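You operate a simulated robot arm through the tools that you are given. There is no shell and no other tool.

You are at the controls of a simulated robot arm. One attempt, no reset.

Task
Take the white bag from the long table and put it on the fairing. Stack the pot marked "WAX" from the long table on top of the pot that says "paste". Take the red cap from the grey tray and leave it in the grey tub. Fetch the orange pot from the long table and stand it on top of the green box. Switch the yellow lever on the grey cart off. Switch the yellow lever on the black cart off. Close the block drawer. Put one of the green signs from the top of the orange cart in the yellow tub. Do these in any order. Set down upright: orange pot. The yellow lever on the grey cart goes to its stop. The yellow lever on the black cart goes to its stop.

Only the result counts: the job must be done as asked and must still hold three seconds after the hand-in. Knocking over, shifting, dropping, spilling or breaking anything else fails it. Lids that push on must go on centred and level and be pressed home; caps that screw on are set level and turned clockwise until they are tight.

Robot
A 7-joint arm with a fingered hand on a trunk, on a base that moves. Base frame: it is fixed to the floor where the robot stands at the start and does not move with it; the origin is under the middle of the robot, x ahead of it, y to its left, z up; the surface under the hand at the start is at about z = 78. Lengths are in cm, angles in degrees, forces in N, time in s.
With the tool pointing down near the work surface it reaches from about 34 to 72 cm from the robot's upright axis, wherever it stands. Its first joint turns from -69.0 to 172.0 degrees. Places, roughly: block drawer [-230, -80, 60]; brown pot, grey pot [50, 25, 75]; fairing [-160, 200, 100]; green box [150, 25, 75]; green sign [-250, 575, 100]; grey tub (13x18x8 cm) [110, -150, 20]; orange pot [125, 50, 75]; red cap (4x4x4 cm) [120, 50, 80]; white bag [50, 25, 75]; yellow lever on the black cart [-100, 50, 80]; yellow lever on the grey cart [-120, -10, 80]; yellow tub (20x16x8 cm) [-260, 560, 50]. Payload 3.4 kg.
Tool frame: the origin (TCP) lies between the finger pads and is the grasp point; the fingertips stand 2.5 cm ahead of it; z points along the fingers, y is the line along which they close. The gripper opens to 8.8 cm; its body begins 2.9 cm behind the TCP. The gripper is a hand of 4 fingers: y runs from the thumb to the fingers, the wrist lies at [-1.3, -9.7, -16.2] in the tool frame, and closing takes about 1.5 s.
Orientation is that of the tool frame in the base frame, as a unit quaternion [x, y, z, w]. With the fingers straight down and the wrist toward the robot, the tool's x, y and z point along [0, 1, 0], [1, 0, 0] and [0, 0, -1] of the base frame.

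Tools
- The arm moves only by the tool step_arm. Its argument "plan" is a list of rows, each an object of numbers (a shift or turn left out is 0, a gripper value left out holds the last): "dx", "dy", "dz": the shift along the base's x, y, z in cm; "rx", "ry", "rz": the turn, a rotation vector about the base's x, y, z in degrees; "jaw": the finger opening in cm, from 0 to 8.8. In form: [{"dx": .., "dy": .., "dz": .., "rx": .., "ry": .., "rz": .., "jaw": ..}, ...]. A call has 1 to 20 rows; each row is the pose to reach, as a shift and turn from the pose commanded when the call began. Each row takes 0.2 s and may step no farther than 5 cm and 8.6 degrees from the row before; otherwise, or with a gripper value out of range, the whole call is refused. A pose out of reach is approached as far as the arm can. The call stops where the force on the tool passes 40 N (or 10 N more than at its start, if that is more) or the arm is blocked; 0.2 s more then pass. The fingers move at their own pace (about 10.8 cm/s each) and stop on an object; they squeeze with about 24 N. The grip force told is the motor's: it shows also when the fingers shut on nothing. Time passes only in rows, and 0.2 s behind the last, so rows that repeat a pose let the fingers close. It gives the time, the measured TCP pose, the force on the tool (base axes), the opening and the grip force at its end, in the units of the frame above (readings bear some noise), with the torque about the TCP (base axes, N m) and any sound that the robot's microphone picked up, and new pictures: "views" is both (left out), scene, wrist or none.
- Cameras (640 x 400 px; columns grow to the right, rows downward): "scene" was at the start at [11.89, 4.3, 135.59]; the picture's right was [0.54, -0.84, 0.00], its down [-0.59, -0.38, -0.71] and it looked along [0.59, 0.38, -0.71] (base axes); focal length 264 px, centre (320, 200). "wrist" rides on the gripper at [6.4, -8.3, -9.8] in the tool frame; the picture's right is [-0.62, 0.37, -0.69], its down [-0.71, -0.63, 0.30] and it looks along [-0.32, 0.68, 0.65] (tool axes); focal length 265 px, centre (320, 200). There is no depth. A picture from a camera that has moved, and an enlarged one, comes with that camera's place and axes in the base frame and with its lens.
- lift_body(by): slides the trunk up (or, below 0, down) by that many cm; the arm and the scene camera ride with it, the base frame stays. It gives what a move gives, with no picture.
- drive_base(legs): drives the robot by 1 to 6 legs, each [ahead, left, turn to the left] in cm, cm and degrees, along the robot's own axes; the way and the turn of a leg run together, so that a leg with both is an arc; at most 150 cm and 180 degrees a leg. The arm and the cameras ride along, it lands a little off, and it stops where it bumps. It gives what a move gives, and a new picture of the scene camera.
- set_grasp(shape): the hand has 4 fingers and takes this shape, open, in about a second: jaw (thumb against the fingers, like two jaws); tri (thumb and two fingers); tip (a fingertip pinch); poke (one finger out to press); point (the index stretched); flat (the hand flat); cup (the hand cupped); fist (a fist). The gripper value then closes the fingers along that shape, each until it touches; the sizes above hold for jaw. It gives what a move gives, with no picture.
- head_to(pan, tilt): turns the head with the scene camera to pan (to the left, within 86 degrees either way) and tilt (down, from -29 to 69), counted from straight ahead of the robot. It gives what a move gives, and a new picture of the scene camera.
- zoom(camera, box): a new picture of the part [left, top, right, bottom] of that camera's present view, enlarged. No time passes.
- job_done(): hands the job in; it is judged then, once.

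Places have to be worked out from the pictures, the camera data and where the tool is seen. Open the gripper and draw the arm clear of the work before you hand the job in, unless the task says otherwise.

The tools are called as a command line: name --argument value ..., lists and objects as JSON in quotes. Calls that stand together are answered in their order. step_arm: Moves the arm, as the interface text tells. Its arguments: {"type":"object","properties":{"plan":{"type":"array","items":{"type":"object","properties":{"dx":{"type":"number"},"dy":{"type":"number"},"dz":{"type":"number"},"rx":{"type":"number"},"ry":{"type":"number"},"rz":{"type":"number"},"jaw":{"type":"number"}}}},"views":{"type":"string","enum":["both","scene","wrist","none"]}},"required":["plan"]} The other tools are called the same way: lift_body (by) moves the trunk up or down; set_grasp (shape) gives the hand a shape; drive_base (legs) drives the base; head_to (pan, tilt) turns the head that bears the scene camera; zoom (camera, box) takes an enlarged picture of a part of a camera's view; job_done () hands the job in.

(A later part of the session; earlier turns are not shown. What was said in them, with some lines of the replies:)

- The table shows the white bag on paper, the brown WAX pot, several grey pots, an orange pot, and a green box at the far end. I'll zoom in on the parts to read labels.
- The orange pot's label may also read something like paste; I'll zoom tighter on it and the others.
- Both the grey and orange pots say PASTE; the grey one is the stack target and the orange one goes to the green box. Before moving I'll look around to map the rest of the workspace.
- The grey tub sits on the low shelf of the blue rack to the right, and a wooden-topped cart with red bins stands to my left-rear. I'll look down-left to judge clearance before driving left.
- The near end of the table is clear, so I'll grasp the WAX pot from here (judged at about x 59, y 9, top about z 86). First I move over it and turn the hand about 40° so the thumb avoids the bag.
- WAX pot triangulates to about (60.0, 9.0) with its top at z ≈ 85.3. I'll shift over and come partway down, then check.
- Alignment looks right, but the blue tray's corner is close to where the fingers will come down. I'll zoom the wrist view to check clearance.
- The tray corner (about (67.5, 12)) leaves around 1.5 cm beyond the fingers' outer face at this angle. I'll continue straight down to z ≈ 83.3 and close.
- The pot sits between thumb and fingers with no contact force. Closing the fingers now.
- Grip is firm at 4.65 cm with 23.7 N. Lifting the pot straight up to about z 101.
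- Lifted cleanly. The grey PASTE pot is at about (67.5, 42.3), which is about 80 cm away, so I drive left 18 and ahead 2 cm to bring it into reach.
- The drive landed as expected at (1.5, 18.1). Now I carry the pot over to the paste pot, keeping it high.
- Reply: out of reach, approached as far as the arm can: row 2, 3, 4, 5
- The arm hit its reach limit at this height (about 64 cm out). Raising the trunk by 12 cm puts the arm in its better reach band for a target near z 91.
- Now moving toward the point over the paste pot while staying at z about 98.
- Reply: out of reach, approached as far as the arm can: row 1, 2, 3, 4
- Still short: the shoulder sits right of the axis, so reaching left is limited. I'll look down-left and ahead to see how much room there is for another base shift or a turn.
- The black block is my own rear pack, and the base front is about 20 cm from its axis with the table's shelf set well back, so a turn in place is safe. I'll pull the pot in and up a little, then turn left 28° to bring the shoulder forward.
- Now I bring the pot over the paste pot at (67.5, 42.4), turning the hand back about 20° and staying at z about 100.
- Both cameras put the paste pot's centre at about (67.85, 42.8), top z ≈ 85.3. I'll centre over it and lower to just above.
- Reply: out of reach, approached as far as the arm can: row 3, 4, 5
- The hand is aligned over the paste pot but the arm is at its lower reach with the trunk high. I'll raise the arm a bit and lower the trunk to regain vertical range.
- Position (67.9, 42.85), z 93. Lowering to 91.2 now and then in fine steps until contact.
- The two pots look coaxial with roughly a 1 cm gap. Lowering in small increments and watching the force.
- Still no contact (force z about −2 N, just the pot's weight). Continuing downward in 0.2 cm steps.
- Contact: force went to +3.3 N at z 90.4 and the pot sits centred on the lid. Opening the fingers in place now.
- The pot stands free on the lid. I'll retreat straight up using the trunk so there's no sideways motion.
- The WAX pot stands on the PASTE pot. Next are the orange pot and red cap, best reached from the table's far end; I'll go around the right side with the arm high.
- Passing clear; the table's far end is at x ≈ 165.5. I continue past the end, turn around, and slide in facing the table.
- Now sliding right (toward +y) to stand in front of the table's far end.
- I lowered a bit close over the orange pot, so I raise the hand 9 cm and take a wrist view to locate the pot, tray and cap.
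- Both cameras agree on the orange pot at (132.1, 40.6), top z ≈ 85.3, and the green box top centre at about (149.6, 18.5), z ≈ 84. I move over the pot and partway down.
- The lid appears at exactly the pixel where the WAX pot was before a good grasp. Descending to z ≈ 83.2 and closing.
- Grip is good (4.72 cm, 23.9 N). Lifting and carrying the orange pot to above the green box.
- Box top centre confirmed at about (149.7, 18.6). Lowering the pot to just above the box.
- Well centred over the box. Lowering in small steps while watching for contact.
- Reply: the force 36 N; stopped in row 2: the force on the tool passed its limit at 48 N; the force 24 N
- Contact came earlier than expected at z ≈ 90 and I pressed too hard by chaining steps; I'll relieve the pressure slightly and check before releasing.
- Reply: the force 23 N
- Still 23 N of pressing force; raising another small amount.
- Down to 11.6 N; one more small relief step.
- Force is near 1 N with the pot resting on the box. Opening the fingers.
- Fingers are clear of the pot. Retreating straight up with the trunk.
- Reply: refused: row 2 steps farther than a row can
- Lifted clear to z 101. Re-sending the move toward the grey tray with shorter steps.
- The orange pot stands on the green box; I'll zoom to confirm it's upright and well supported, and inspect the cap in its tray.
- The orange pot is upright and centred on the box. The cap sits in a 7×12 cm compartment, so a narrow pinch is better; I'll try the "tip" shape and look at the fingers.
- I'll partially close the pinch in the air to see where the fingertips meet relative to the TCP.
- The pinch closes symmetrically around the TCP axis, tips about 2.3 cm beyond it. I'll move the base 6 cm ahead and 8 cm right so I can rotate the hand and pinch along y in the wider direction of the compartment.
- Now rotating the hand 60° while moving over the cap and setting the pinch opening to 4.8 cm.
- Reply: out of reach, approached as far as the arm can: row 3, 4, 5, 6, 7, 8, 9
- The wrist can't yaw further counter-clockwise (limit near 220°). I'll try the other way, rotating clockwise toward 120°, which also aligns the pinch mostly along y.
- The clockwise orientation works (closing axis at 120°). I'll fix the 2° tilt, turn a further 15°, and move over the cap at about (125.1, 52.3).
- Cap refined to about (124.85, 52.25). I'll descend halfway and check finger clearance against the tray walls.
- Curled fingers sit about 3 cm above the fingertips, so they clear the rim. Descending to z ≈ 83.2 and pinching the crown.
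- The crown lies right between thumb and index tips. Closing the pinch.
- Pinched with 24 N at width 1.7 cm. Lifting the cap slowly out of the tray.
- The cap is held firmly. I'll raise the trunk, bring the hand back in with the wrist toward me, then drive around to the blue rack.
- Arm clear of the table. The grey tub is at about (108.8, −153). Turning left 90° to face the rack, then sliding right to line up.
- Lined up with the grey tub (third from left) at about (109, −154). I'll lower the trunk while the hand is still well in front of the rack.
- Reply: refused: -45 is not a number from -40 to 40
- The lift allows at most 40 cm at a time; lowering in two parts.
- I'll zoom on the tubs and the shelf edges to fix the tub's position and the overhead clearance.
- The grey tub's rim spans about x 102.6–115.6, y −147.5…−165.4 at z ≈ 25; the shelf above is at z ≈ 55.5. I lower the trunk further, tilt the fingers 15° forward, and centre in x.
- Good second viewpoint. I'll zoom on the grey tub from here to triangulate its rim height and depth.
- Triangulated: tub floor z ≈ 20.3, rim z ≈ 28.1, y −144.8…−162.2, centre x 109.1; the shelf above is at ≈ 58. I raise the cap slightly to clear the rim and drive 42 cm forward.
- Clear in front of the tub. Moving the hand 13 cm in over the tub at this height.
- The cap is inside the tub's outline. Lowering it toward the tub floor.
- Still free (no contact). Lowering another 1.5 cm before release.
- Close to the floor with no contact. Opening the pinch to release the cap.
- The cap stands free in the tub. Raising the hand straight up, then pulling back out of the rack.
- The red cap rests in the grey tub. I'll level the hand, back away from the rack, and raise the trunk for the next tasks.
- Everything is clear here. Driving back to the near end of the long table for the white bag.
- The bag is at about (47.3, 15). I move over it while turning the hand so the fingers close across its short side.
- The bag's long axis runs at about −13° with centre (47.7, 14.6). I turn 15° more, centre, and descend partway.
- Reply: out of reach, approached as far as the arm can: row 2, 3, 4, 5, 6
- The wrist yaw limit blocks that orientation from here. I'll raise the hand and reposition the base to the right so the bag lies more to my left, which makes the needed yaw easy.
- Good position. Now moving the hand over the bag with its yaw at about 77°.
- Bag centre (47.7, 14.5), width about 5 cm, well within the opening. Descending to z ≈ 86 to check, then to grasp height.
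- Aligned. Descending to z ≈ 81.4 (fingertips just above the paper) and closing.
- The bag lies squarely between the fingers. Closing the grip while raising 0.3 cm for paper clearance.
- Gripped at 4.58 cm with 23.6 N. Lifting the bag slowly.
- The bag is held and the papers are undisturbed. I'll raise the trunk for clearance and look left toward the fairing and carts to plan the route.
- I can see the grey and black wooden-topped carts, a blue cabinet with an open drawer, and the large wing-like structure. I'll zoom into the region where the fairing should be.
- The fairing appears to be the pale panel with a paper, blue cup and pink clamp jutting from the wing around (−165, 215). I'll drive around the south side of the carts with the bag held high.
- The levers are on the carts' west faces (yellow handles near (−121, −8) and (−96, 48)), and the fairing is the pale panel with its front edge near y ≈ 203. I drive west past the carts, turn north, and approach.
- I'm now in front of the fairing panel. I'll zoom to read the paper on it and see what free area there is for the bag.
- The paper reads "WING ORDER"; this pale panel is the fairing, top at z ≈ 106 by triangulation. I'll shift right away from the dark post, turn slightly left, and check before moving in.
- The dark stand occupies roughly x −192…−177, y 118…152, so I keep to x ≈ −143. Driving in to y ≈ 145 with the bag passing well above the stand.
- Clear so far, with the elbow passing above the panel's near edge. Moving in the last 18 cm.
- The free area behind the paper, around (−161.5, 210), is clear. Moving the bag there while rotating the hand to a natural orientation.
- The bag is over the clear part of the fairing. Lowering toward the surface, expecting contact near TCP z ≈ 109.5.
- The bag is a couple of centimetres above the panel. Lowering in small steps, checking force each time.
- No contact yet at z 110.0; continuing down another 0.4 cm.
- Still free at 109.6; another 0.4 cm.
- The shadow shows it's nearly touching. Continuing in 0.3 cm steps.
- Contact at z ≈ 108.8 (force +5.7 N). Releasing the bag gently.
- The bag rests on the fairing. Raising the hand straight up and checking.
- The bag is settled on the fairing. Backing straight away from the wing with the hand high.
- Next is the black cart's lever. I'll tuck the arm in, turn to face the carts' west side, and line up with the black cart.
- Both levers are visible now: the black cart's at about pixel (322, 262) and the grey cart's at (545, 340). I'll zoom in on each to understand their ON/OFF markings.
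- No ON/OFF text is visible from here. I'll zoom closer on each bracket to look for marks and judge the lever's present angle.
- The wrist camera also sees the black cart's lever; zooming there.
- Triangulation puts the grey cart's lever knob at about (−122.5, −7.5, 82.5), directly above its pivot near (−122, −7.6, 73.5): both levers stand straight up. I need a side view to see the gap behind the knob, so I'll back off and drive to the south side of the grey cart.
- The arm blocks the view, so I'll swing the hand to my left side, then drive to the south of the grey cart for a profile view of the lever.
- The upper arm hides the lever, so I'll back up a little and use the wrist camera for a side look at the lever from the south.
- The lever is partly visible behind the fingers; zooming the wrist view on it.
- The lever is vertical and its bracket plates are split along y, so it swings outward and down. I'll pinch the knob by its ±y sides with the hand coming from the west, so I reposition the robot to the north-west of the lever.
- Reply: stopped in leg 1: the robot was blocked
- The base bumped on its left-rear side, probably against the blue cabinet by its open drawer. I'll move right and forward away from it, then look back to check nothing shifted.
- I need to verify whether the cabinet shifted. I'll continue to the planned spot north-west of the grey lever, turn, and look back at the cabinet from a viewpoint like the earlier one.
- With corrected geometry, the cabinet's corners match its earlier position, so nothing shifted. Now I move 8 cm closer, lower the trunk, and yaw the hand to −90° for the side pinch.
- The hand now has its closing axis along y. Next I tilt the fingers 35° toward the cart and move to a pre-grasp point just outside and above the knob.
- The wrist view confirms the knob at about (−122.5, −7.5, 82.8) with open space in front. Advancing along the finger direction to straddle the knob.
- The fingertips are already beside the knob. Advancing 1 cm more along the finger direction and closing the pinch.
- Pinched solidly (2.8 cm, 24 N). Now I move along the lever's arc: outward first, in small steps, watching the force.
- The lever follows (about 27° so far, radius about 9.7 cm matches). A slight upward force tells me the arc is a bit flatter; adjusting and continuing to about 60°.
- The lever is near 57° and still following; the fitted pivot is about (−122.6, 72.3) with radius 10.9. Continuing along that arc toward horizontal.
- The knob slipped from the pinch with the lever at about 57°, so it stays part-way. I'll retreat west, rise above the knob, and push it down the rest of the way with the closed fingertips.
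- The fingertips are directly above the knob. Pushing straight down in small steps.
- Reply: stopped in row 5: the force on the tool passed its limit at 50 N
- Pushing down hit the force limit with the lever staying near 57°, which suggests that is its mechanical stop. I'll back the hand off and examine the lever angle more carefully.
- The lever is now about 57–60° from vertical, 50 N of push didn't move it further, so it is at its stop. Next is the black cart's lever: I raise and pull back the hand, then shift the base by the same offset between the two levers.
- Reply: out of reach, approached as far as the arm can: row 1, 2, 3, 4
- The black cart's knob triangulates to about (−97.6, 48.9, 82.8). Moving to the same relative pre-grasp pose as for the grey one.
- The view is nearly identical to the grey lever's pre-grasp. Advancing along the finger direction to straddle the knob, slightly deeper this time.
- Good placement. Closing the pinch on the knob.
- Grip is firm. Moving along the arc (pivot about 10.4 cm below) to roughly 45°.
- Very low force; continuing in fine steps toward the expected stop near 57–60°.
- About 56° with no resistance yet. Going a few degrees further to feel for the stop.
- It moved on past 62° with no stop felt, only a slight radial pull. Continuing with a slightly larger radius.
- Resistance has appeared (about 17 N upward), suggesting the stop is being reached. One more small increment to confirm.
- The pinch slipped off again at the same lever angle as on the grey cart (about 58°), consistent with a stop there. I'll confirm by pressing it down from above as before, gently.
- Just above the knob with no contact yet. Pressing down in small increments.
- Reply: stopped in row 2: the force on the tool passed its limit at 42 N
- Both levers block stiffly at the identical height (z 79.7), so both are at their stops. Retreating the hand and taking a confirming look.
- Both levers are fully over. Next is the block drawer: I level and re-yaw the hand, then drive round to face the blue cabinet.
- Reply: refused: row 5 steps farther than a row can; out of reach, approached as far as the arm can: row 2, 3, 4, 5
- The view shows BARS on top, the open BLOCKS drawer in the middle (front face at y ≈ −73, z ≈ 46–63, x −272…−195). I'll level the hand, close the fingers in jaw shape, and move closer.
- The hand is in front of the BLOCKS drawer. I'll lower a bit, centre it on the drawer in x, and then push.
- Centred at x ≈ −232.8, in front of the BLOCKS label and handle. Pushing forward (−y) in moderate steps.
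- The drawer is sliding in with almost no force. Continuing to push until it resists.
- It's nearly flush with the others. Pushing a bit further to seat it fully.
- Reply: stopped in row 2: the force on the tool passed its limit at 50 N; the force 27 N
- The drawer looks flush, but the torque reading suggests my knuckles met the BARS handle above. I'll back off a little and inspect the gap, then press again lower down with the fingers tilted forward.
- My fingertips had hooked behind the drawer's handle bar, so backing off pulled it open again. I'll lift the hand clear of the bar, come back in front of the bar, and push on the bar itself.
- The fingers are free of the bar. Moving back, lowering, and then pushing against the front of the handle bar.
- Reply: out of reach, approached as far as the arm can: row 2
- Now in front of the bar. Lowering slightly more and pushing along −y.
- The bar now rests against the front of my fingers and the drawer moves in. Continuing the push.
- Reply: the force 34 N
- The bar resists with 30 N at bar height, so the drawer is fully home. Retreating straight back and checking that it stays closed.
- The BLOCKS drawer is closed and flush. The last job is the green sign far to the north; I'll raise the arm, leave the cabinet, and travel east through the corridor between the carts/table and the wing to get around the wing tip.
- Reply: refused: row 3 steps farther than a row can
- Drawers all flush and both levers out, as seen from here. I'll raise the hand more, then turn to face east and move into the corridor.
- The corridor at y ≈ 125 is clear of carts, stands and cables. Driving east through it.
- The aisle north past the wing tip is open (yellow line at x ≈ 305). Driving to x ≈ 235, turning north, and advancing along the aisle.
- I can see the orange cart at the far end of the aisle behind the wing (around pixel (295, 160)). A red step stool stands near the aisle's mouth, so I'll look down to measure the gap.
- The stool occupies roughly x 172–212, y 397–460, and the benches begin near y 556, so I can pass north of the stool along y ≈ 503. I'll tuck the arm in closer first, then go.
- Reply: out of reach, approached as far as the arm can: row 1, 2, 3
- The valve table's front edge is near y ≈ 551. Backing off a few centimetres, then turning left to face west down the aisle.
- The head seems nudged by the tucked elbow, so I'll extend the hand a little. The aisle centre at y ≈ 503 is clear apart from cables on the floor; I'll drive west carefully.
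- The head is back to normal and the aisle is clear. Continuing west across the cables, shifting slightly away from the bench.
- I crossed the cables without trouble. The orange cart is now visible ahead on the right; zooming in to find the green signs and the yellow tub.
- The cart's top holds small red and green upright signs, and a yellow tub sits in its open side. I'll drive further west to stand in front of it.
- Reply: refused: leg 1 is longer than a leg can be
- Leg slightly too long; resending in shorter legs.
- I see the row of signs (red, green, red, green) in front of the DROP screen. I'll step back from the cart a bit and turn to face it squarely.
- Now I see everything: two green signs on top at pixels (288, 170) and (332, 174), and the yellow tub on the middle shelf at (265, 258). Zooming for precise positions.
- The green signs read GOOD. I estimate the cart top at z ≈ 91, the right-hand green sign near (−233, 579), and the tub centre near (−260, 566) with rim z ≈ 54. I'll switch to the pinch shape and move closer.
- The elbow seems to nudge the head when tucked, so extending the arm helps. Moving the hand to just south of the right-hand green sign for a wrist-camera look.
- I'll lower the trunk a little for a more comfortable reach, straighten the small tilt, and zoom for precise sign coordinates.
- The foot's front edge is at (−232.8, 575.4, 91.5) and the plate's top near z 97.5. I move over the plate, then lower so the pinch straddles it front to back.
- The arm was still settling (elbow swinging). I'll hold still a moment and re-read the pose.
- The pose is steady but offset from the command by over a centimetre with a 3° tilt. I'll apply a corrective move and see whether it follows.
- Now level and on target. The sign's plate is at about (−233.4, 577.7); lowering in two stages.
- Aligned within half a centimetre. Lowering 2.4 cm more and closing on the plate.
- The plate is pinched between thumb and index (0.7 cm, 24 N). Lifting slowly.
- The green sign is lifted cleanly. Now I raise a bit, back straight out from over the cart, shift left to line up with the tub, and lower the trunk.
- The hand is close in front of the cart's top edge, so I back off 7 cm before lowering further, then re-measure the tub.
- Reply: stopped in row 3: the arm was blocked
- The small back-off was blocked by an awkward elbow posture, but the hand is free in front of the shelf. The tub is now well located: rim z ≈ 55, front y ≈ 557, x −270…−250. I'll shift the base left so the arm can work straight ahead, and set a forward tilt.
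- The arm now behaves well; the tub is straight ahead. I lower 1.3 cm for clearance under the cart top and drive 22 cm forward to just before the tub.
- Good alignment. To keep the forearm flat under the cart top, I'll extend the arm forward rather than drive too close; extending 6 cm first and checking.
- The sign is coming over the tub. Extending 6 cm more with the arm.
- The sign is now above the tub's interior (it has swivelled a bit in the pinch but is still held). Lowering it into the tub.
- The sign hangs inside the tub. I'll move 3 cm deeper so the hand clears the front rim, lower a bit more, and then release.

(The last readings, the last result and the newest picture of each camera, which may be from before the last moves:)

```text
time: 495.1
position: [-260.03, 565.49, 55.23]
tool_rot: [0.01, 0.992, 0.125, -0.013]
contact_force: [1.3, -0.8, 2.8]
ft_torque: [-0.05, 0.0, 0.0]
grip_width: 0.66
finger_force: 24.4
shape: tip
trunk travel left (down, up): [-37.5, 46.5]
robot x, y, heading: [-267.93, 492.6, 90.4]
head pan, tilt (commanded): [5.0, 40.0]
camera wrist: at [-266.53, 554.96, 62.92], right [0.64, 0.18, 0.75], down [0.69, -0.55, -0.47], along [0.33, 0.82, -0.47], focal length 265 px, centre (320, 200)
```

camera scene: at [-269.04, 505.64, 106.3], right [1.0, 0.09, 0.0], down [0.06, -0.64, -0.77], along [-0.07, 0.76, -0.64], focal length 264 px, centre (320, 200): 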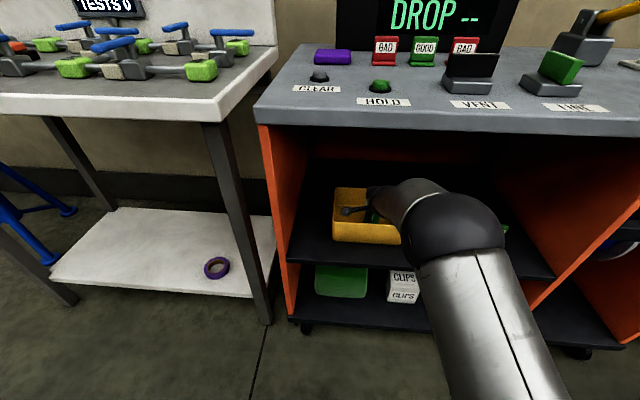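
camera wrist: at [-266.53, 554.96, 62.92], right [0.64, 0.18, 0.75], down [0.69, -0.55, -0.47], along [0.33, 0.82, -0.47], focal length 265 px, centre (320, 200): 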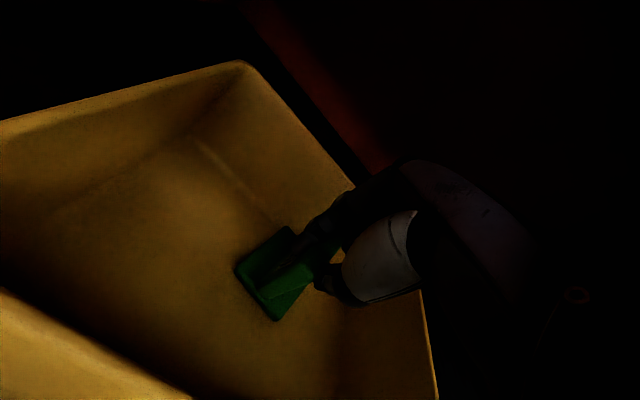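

A slight upward force shows the sign is touching the tub's floor. Opening the pinch.

step_arm --plan '[{"jaw": 1.5}, {"jaw": 2.5}, {"jaw": 3.5}, {"jaw": 4}, {"jaw": 4}]' --views "wrist"

zoom --camera "wrist" --box '[150, 150, 420, 380]'

```text
time: 496.3
position: [-260.15, 565.37, 55.18]
tool_rot: [0.01, 0.992, 0.122, -0.013]
contact_force: [0.1, 0.0, -0.7]
ft_torque: [0.01, -0.03, -0.03]
grip_width: 3.98
finger_force: 0.0
shape: tip
trunk travel left (down, up): [-37.5, 46.5]
robot x, y, heading: [-268.05, 492.33, 90.0]
head pan, tilt (commanded): [5.0, 40.0]
camera wrist: at [-266.54, 554.96, 62.8], right [0.64, 0.18, 0.74], down [0.69, -0.55, -0.47], along [0.32, 0.82, -0.48], focal length 265 px, centre (320, 200)
```

wrist: 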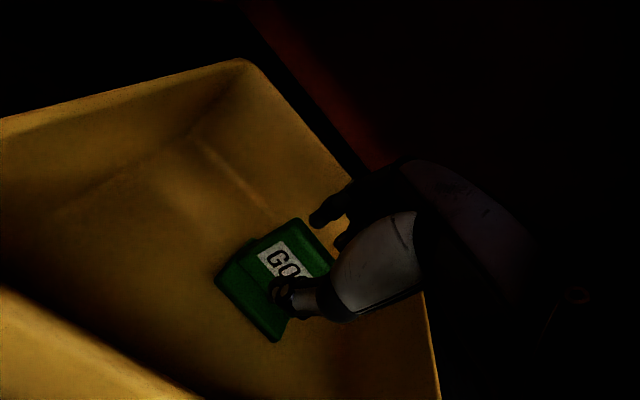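

```text
1.74 times, centred on (285, 265) of wrist
camera zoom: at [-266.54, 554.96, 62.8], right [0.64, 0.18, 0.74], down [0.69, -0.55, -0.47], along [0.32, 0.82, -0.48], focal length 462 px, centre (381, 87)
```

zoom: 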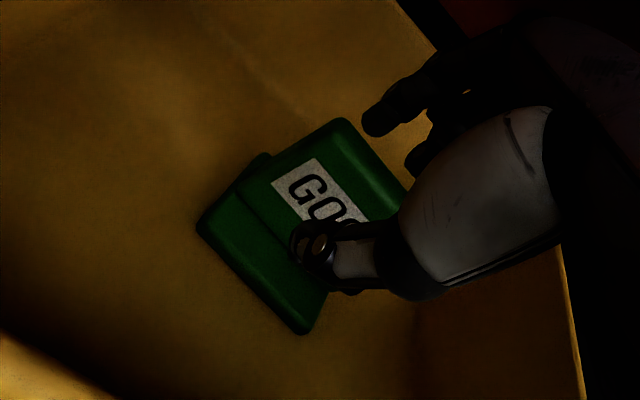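

The sign stands free in the tub. Raising the hand straight up and then withdrawing.

step_arm --plan '[{"dz": 1.5}, {"dz": 3.5}, {"dz": 5.5}, {"dz": 8}, {"dy": -3, "dz": 8}, {"dy": -6, "dz": 8}, {"dy": -9, "dz": 8}]' --views "both"

zoom --camera "wrist" --box '[60, 60, 420, 360]'

```text
time: 497.9
position: [-260.04, 556.27, 62.97]
tool_rot: [0.008, 0.992, 0.123, -0.012]
contact_force: [-0.1, -0.6, -0.6]
ft_torque: [-0.04, 0.0, -0.01]
grip_width: 3.98
finger_force: 0.0
shape: tip
trunk travel left (down, up): [-37.5, 46.5]
robot x, y, heading: [-268.4, 491.93, 90.3]
head pan, tilt (commanded): [5.0, 40.0]
camera scene: at [-269.05, 505.6, 106.31], right [1.0, 0.09, 0.0], down [0.06, -0.64, -0.77], along [-0.07, 0.76, -0.64], focal length 264 px, centre (320, 200)
camera wrist: at [-266.47, 545.87, 70.71], right [0.64, 0.18, 0.74], down [0.69, -0.55, -0.47], along [0.32, 0.82, -0.48], focal length 265 px, centre (320, 200)
```

scene: 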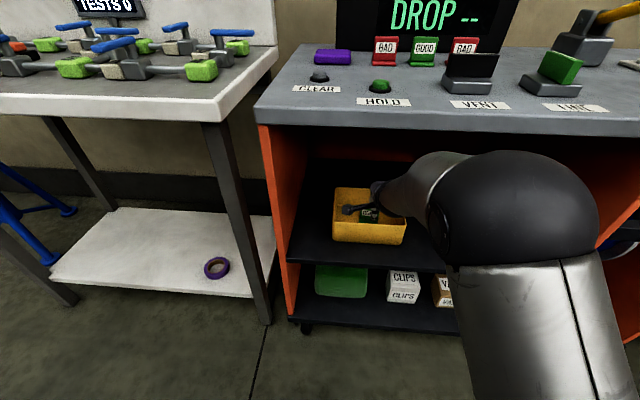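
wrist: 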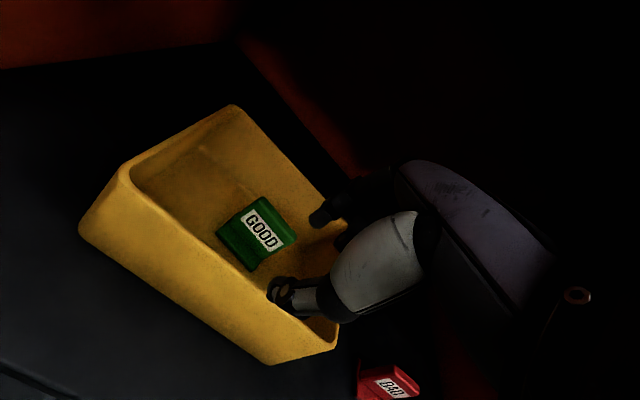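

```text
1.33 times, centred on (240, 210) of wrist
camera zoom: at [-266.47, 545.87, 70.71], right [0.64, 0.18, 0.74], down [0.69, -0.55, -0.47], along [0.32, 0.82, -0.48], focal length 354 px, centre (427, 187)
```

zoom: 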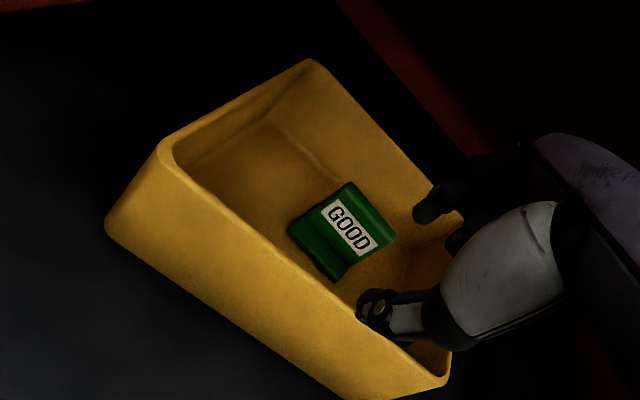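

The green GOOD sign is in the yellow tub. Backing away from the cart, then opening the hand and raising the arm clear.

drive_base --legs '[[-18, 0, 0]]'

step_arm --plan '[{"jaw": 8.8}, {"jaw": 8.8}, {"jaw": 8.8}]' --views "both"

zoom --camera "scene" --box '[270, 20, 520, 260]'

```text
time: 499.4
position: [-260.11, 538.29, 62.97]
tool_rot: [0.01, 0.992, 0.123, -0.013]
contact_force: [-0.4, 0.7, 0.6]
ft_torque: [0.01, -0.03, 0.03]
grip_width: 3.93
finger_force: 0.0
shape: tip
trunk travel left (down, up): [-37.5, 46.5]
robot x, y, heading: [-268.29, 474.03, 90.2]
head pan, tilt (commanded): [5.0, 40.0]
camera scene: at [-269.02, 487.5, 106.31], right [1.0, 0.09, 0.0], down [0.06, -0.64, -0.77], along [-0.07, 0.76, -0.64], focal length 264 px, centre (320, 200)
```

scene: 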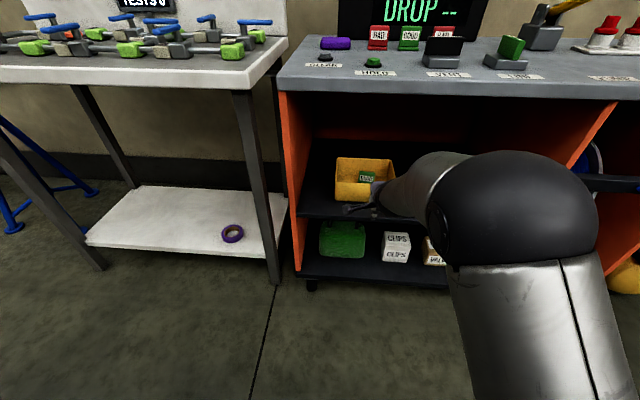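

```text
time: 500.2
position: [-260.19, 538.19, 63.1]
tool_rot: [0.011, 0.992, 0.123, -0.012]
contact_force: [0.1, 0.4, -0.6]
ft_torque: [-0.01, 0.01, -0.02]
grip_width: 8.75
finger_force: 0.0
shape: tip
trunk travel left (down, up): [-37.5, 46.5]
robot x, y, heading: [-268.2, 473.87, 89.9]
head pan, tilt (commanded): [5.0, 40.0]
camera scene: at [-269.02, 487.53, 106.3], right [1.0, 0.09, 0.0], down [0.06, -0.64, -0.77], along [-0.07, 0.76, -0.64], focal length 264 px, centre (320, 200)
camera wrist: at [-266.4, 527.84, 70.69], right [0.64, 0.18, 0.74], down [0.69, -0.55, -0.47], along [0.33, 0.82, -0.48], focal length 265 px, centre (320, 200)
```

scene: 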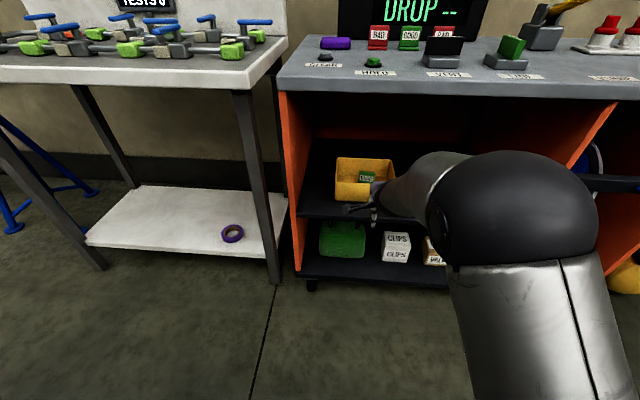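
wrist: 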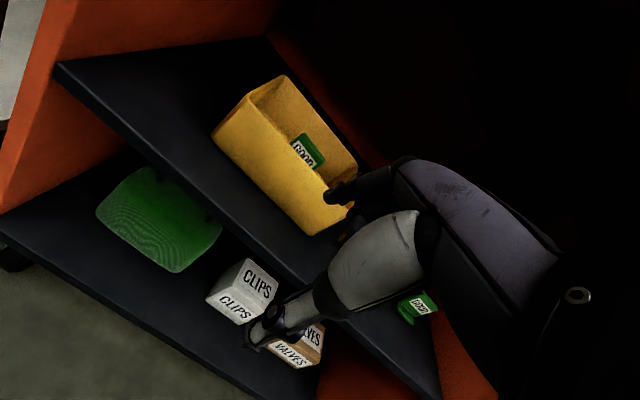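

```text
1.67 times, centred on (395, 140) of scene
camera zoom: at [-269.02, 487.53, 106.3], right [1.0, 0.09, 0.0], down [0.06, -0.64, -0.77], along [-0.07, 0.76, -0.64], focal length 441 px, centre (195, 300)
```

zoom: 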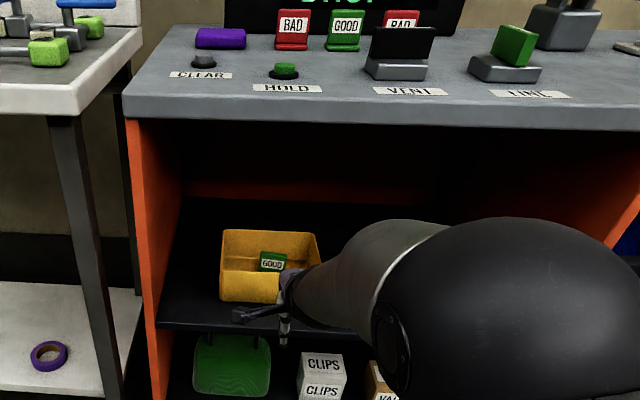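

The sign is visible inside the tub and the rest of the cart is undisturbed. I'll back up a few more centimetres so the arm is fully clear, then hand in.

drive_base --legs '[[-6, 0, 0]]'

```text
time: 501.2
position: [-260.0, 532.24, 63.11]
tool_rot: [0.009, 0.992, 0.123, -0.013]
contact_force: [0.6, 0.1, 0.3]
ft_torque: [0.03, -0.01, 0.0]
grip_width: 8.74
finger_force: 0.1
shape: tip
trunk travel left (down, up): [-37.5, 46.5]
robot x, y, heading: [-268.41, 467.75, 89.8]
head pan, tilt (commanded): [5.0, 40.0]
camera scene: at [-269.02, 481.51, 106.31], right [1.0, 0.09, 0.0], down [0.06, -0.64, -0.77], along [-0.07, 0.76, -0.64], focal length 264 px, centre (320, 200)
```

scene: 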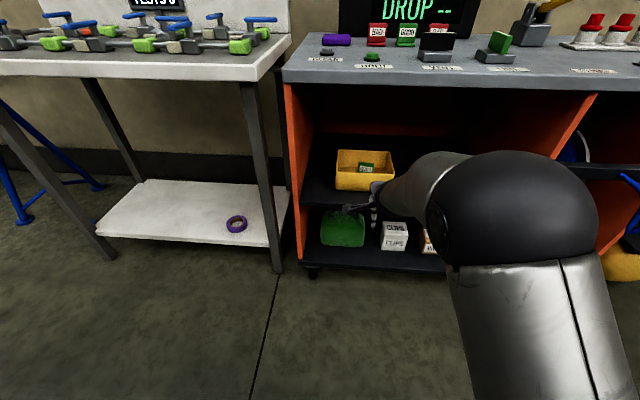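

All eight tasks are done and the open hand is clear of the work: WAX on PASTE, orange pot on the green box, red cap in the grey tub, bag on the fairing, both levers at their stops, BLOCKS drawer closed, and a green sign in the yellow tub. Handing in.

job_done

```text
The job is handed in.
```

I handed the job in with all eight tasks done as far as my cameras and force readings show. I don't have the judge's result.

- **White bag:** it rests on the pale wing panel at about (-162, 210). I took that panel to be the fairing from its place in the list; nothing on it says so.
- **WAX pot:** it stands centred on the grey pot marked "PASTE". The orange pot also reads "PASTE", and that one went to the green box.
- **Orange pot:** it is upright and centred on the green box. I pressed down harder than intended while setting it (up to 48 N), with no visible effect.
- **Red cap:** it is in the grey tub on the low shelf.
- **Yellow levers:** both the grey-cart and black-cart levers were pulled out and down to about 58° from upright. There they held firm against a 42–50 N push. I saw no on/off marks, so "off" as the outward position is my reading.
- **Block drawer:** it is closed and flush. On the first try my fingers caught behind its handle and pulled it open again, so I closed it a second time by pushing on the handle.
- **Green sign:** one of the two on the orange cart's top now stands in the yellow tub.

**Possible problem:** while driving, the base bumped the east side of the blue cabinet. Comparing camera views before and after, I found no shift, but I could not have seen a movement of less than a centimetre or two.
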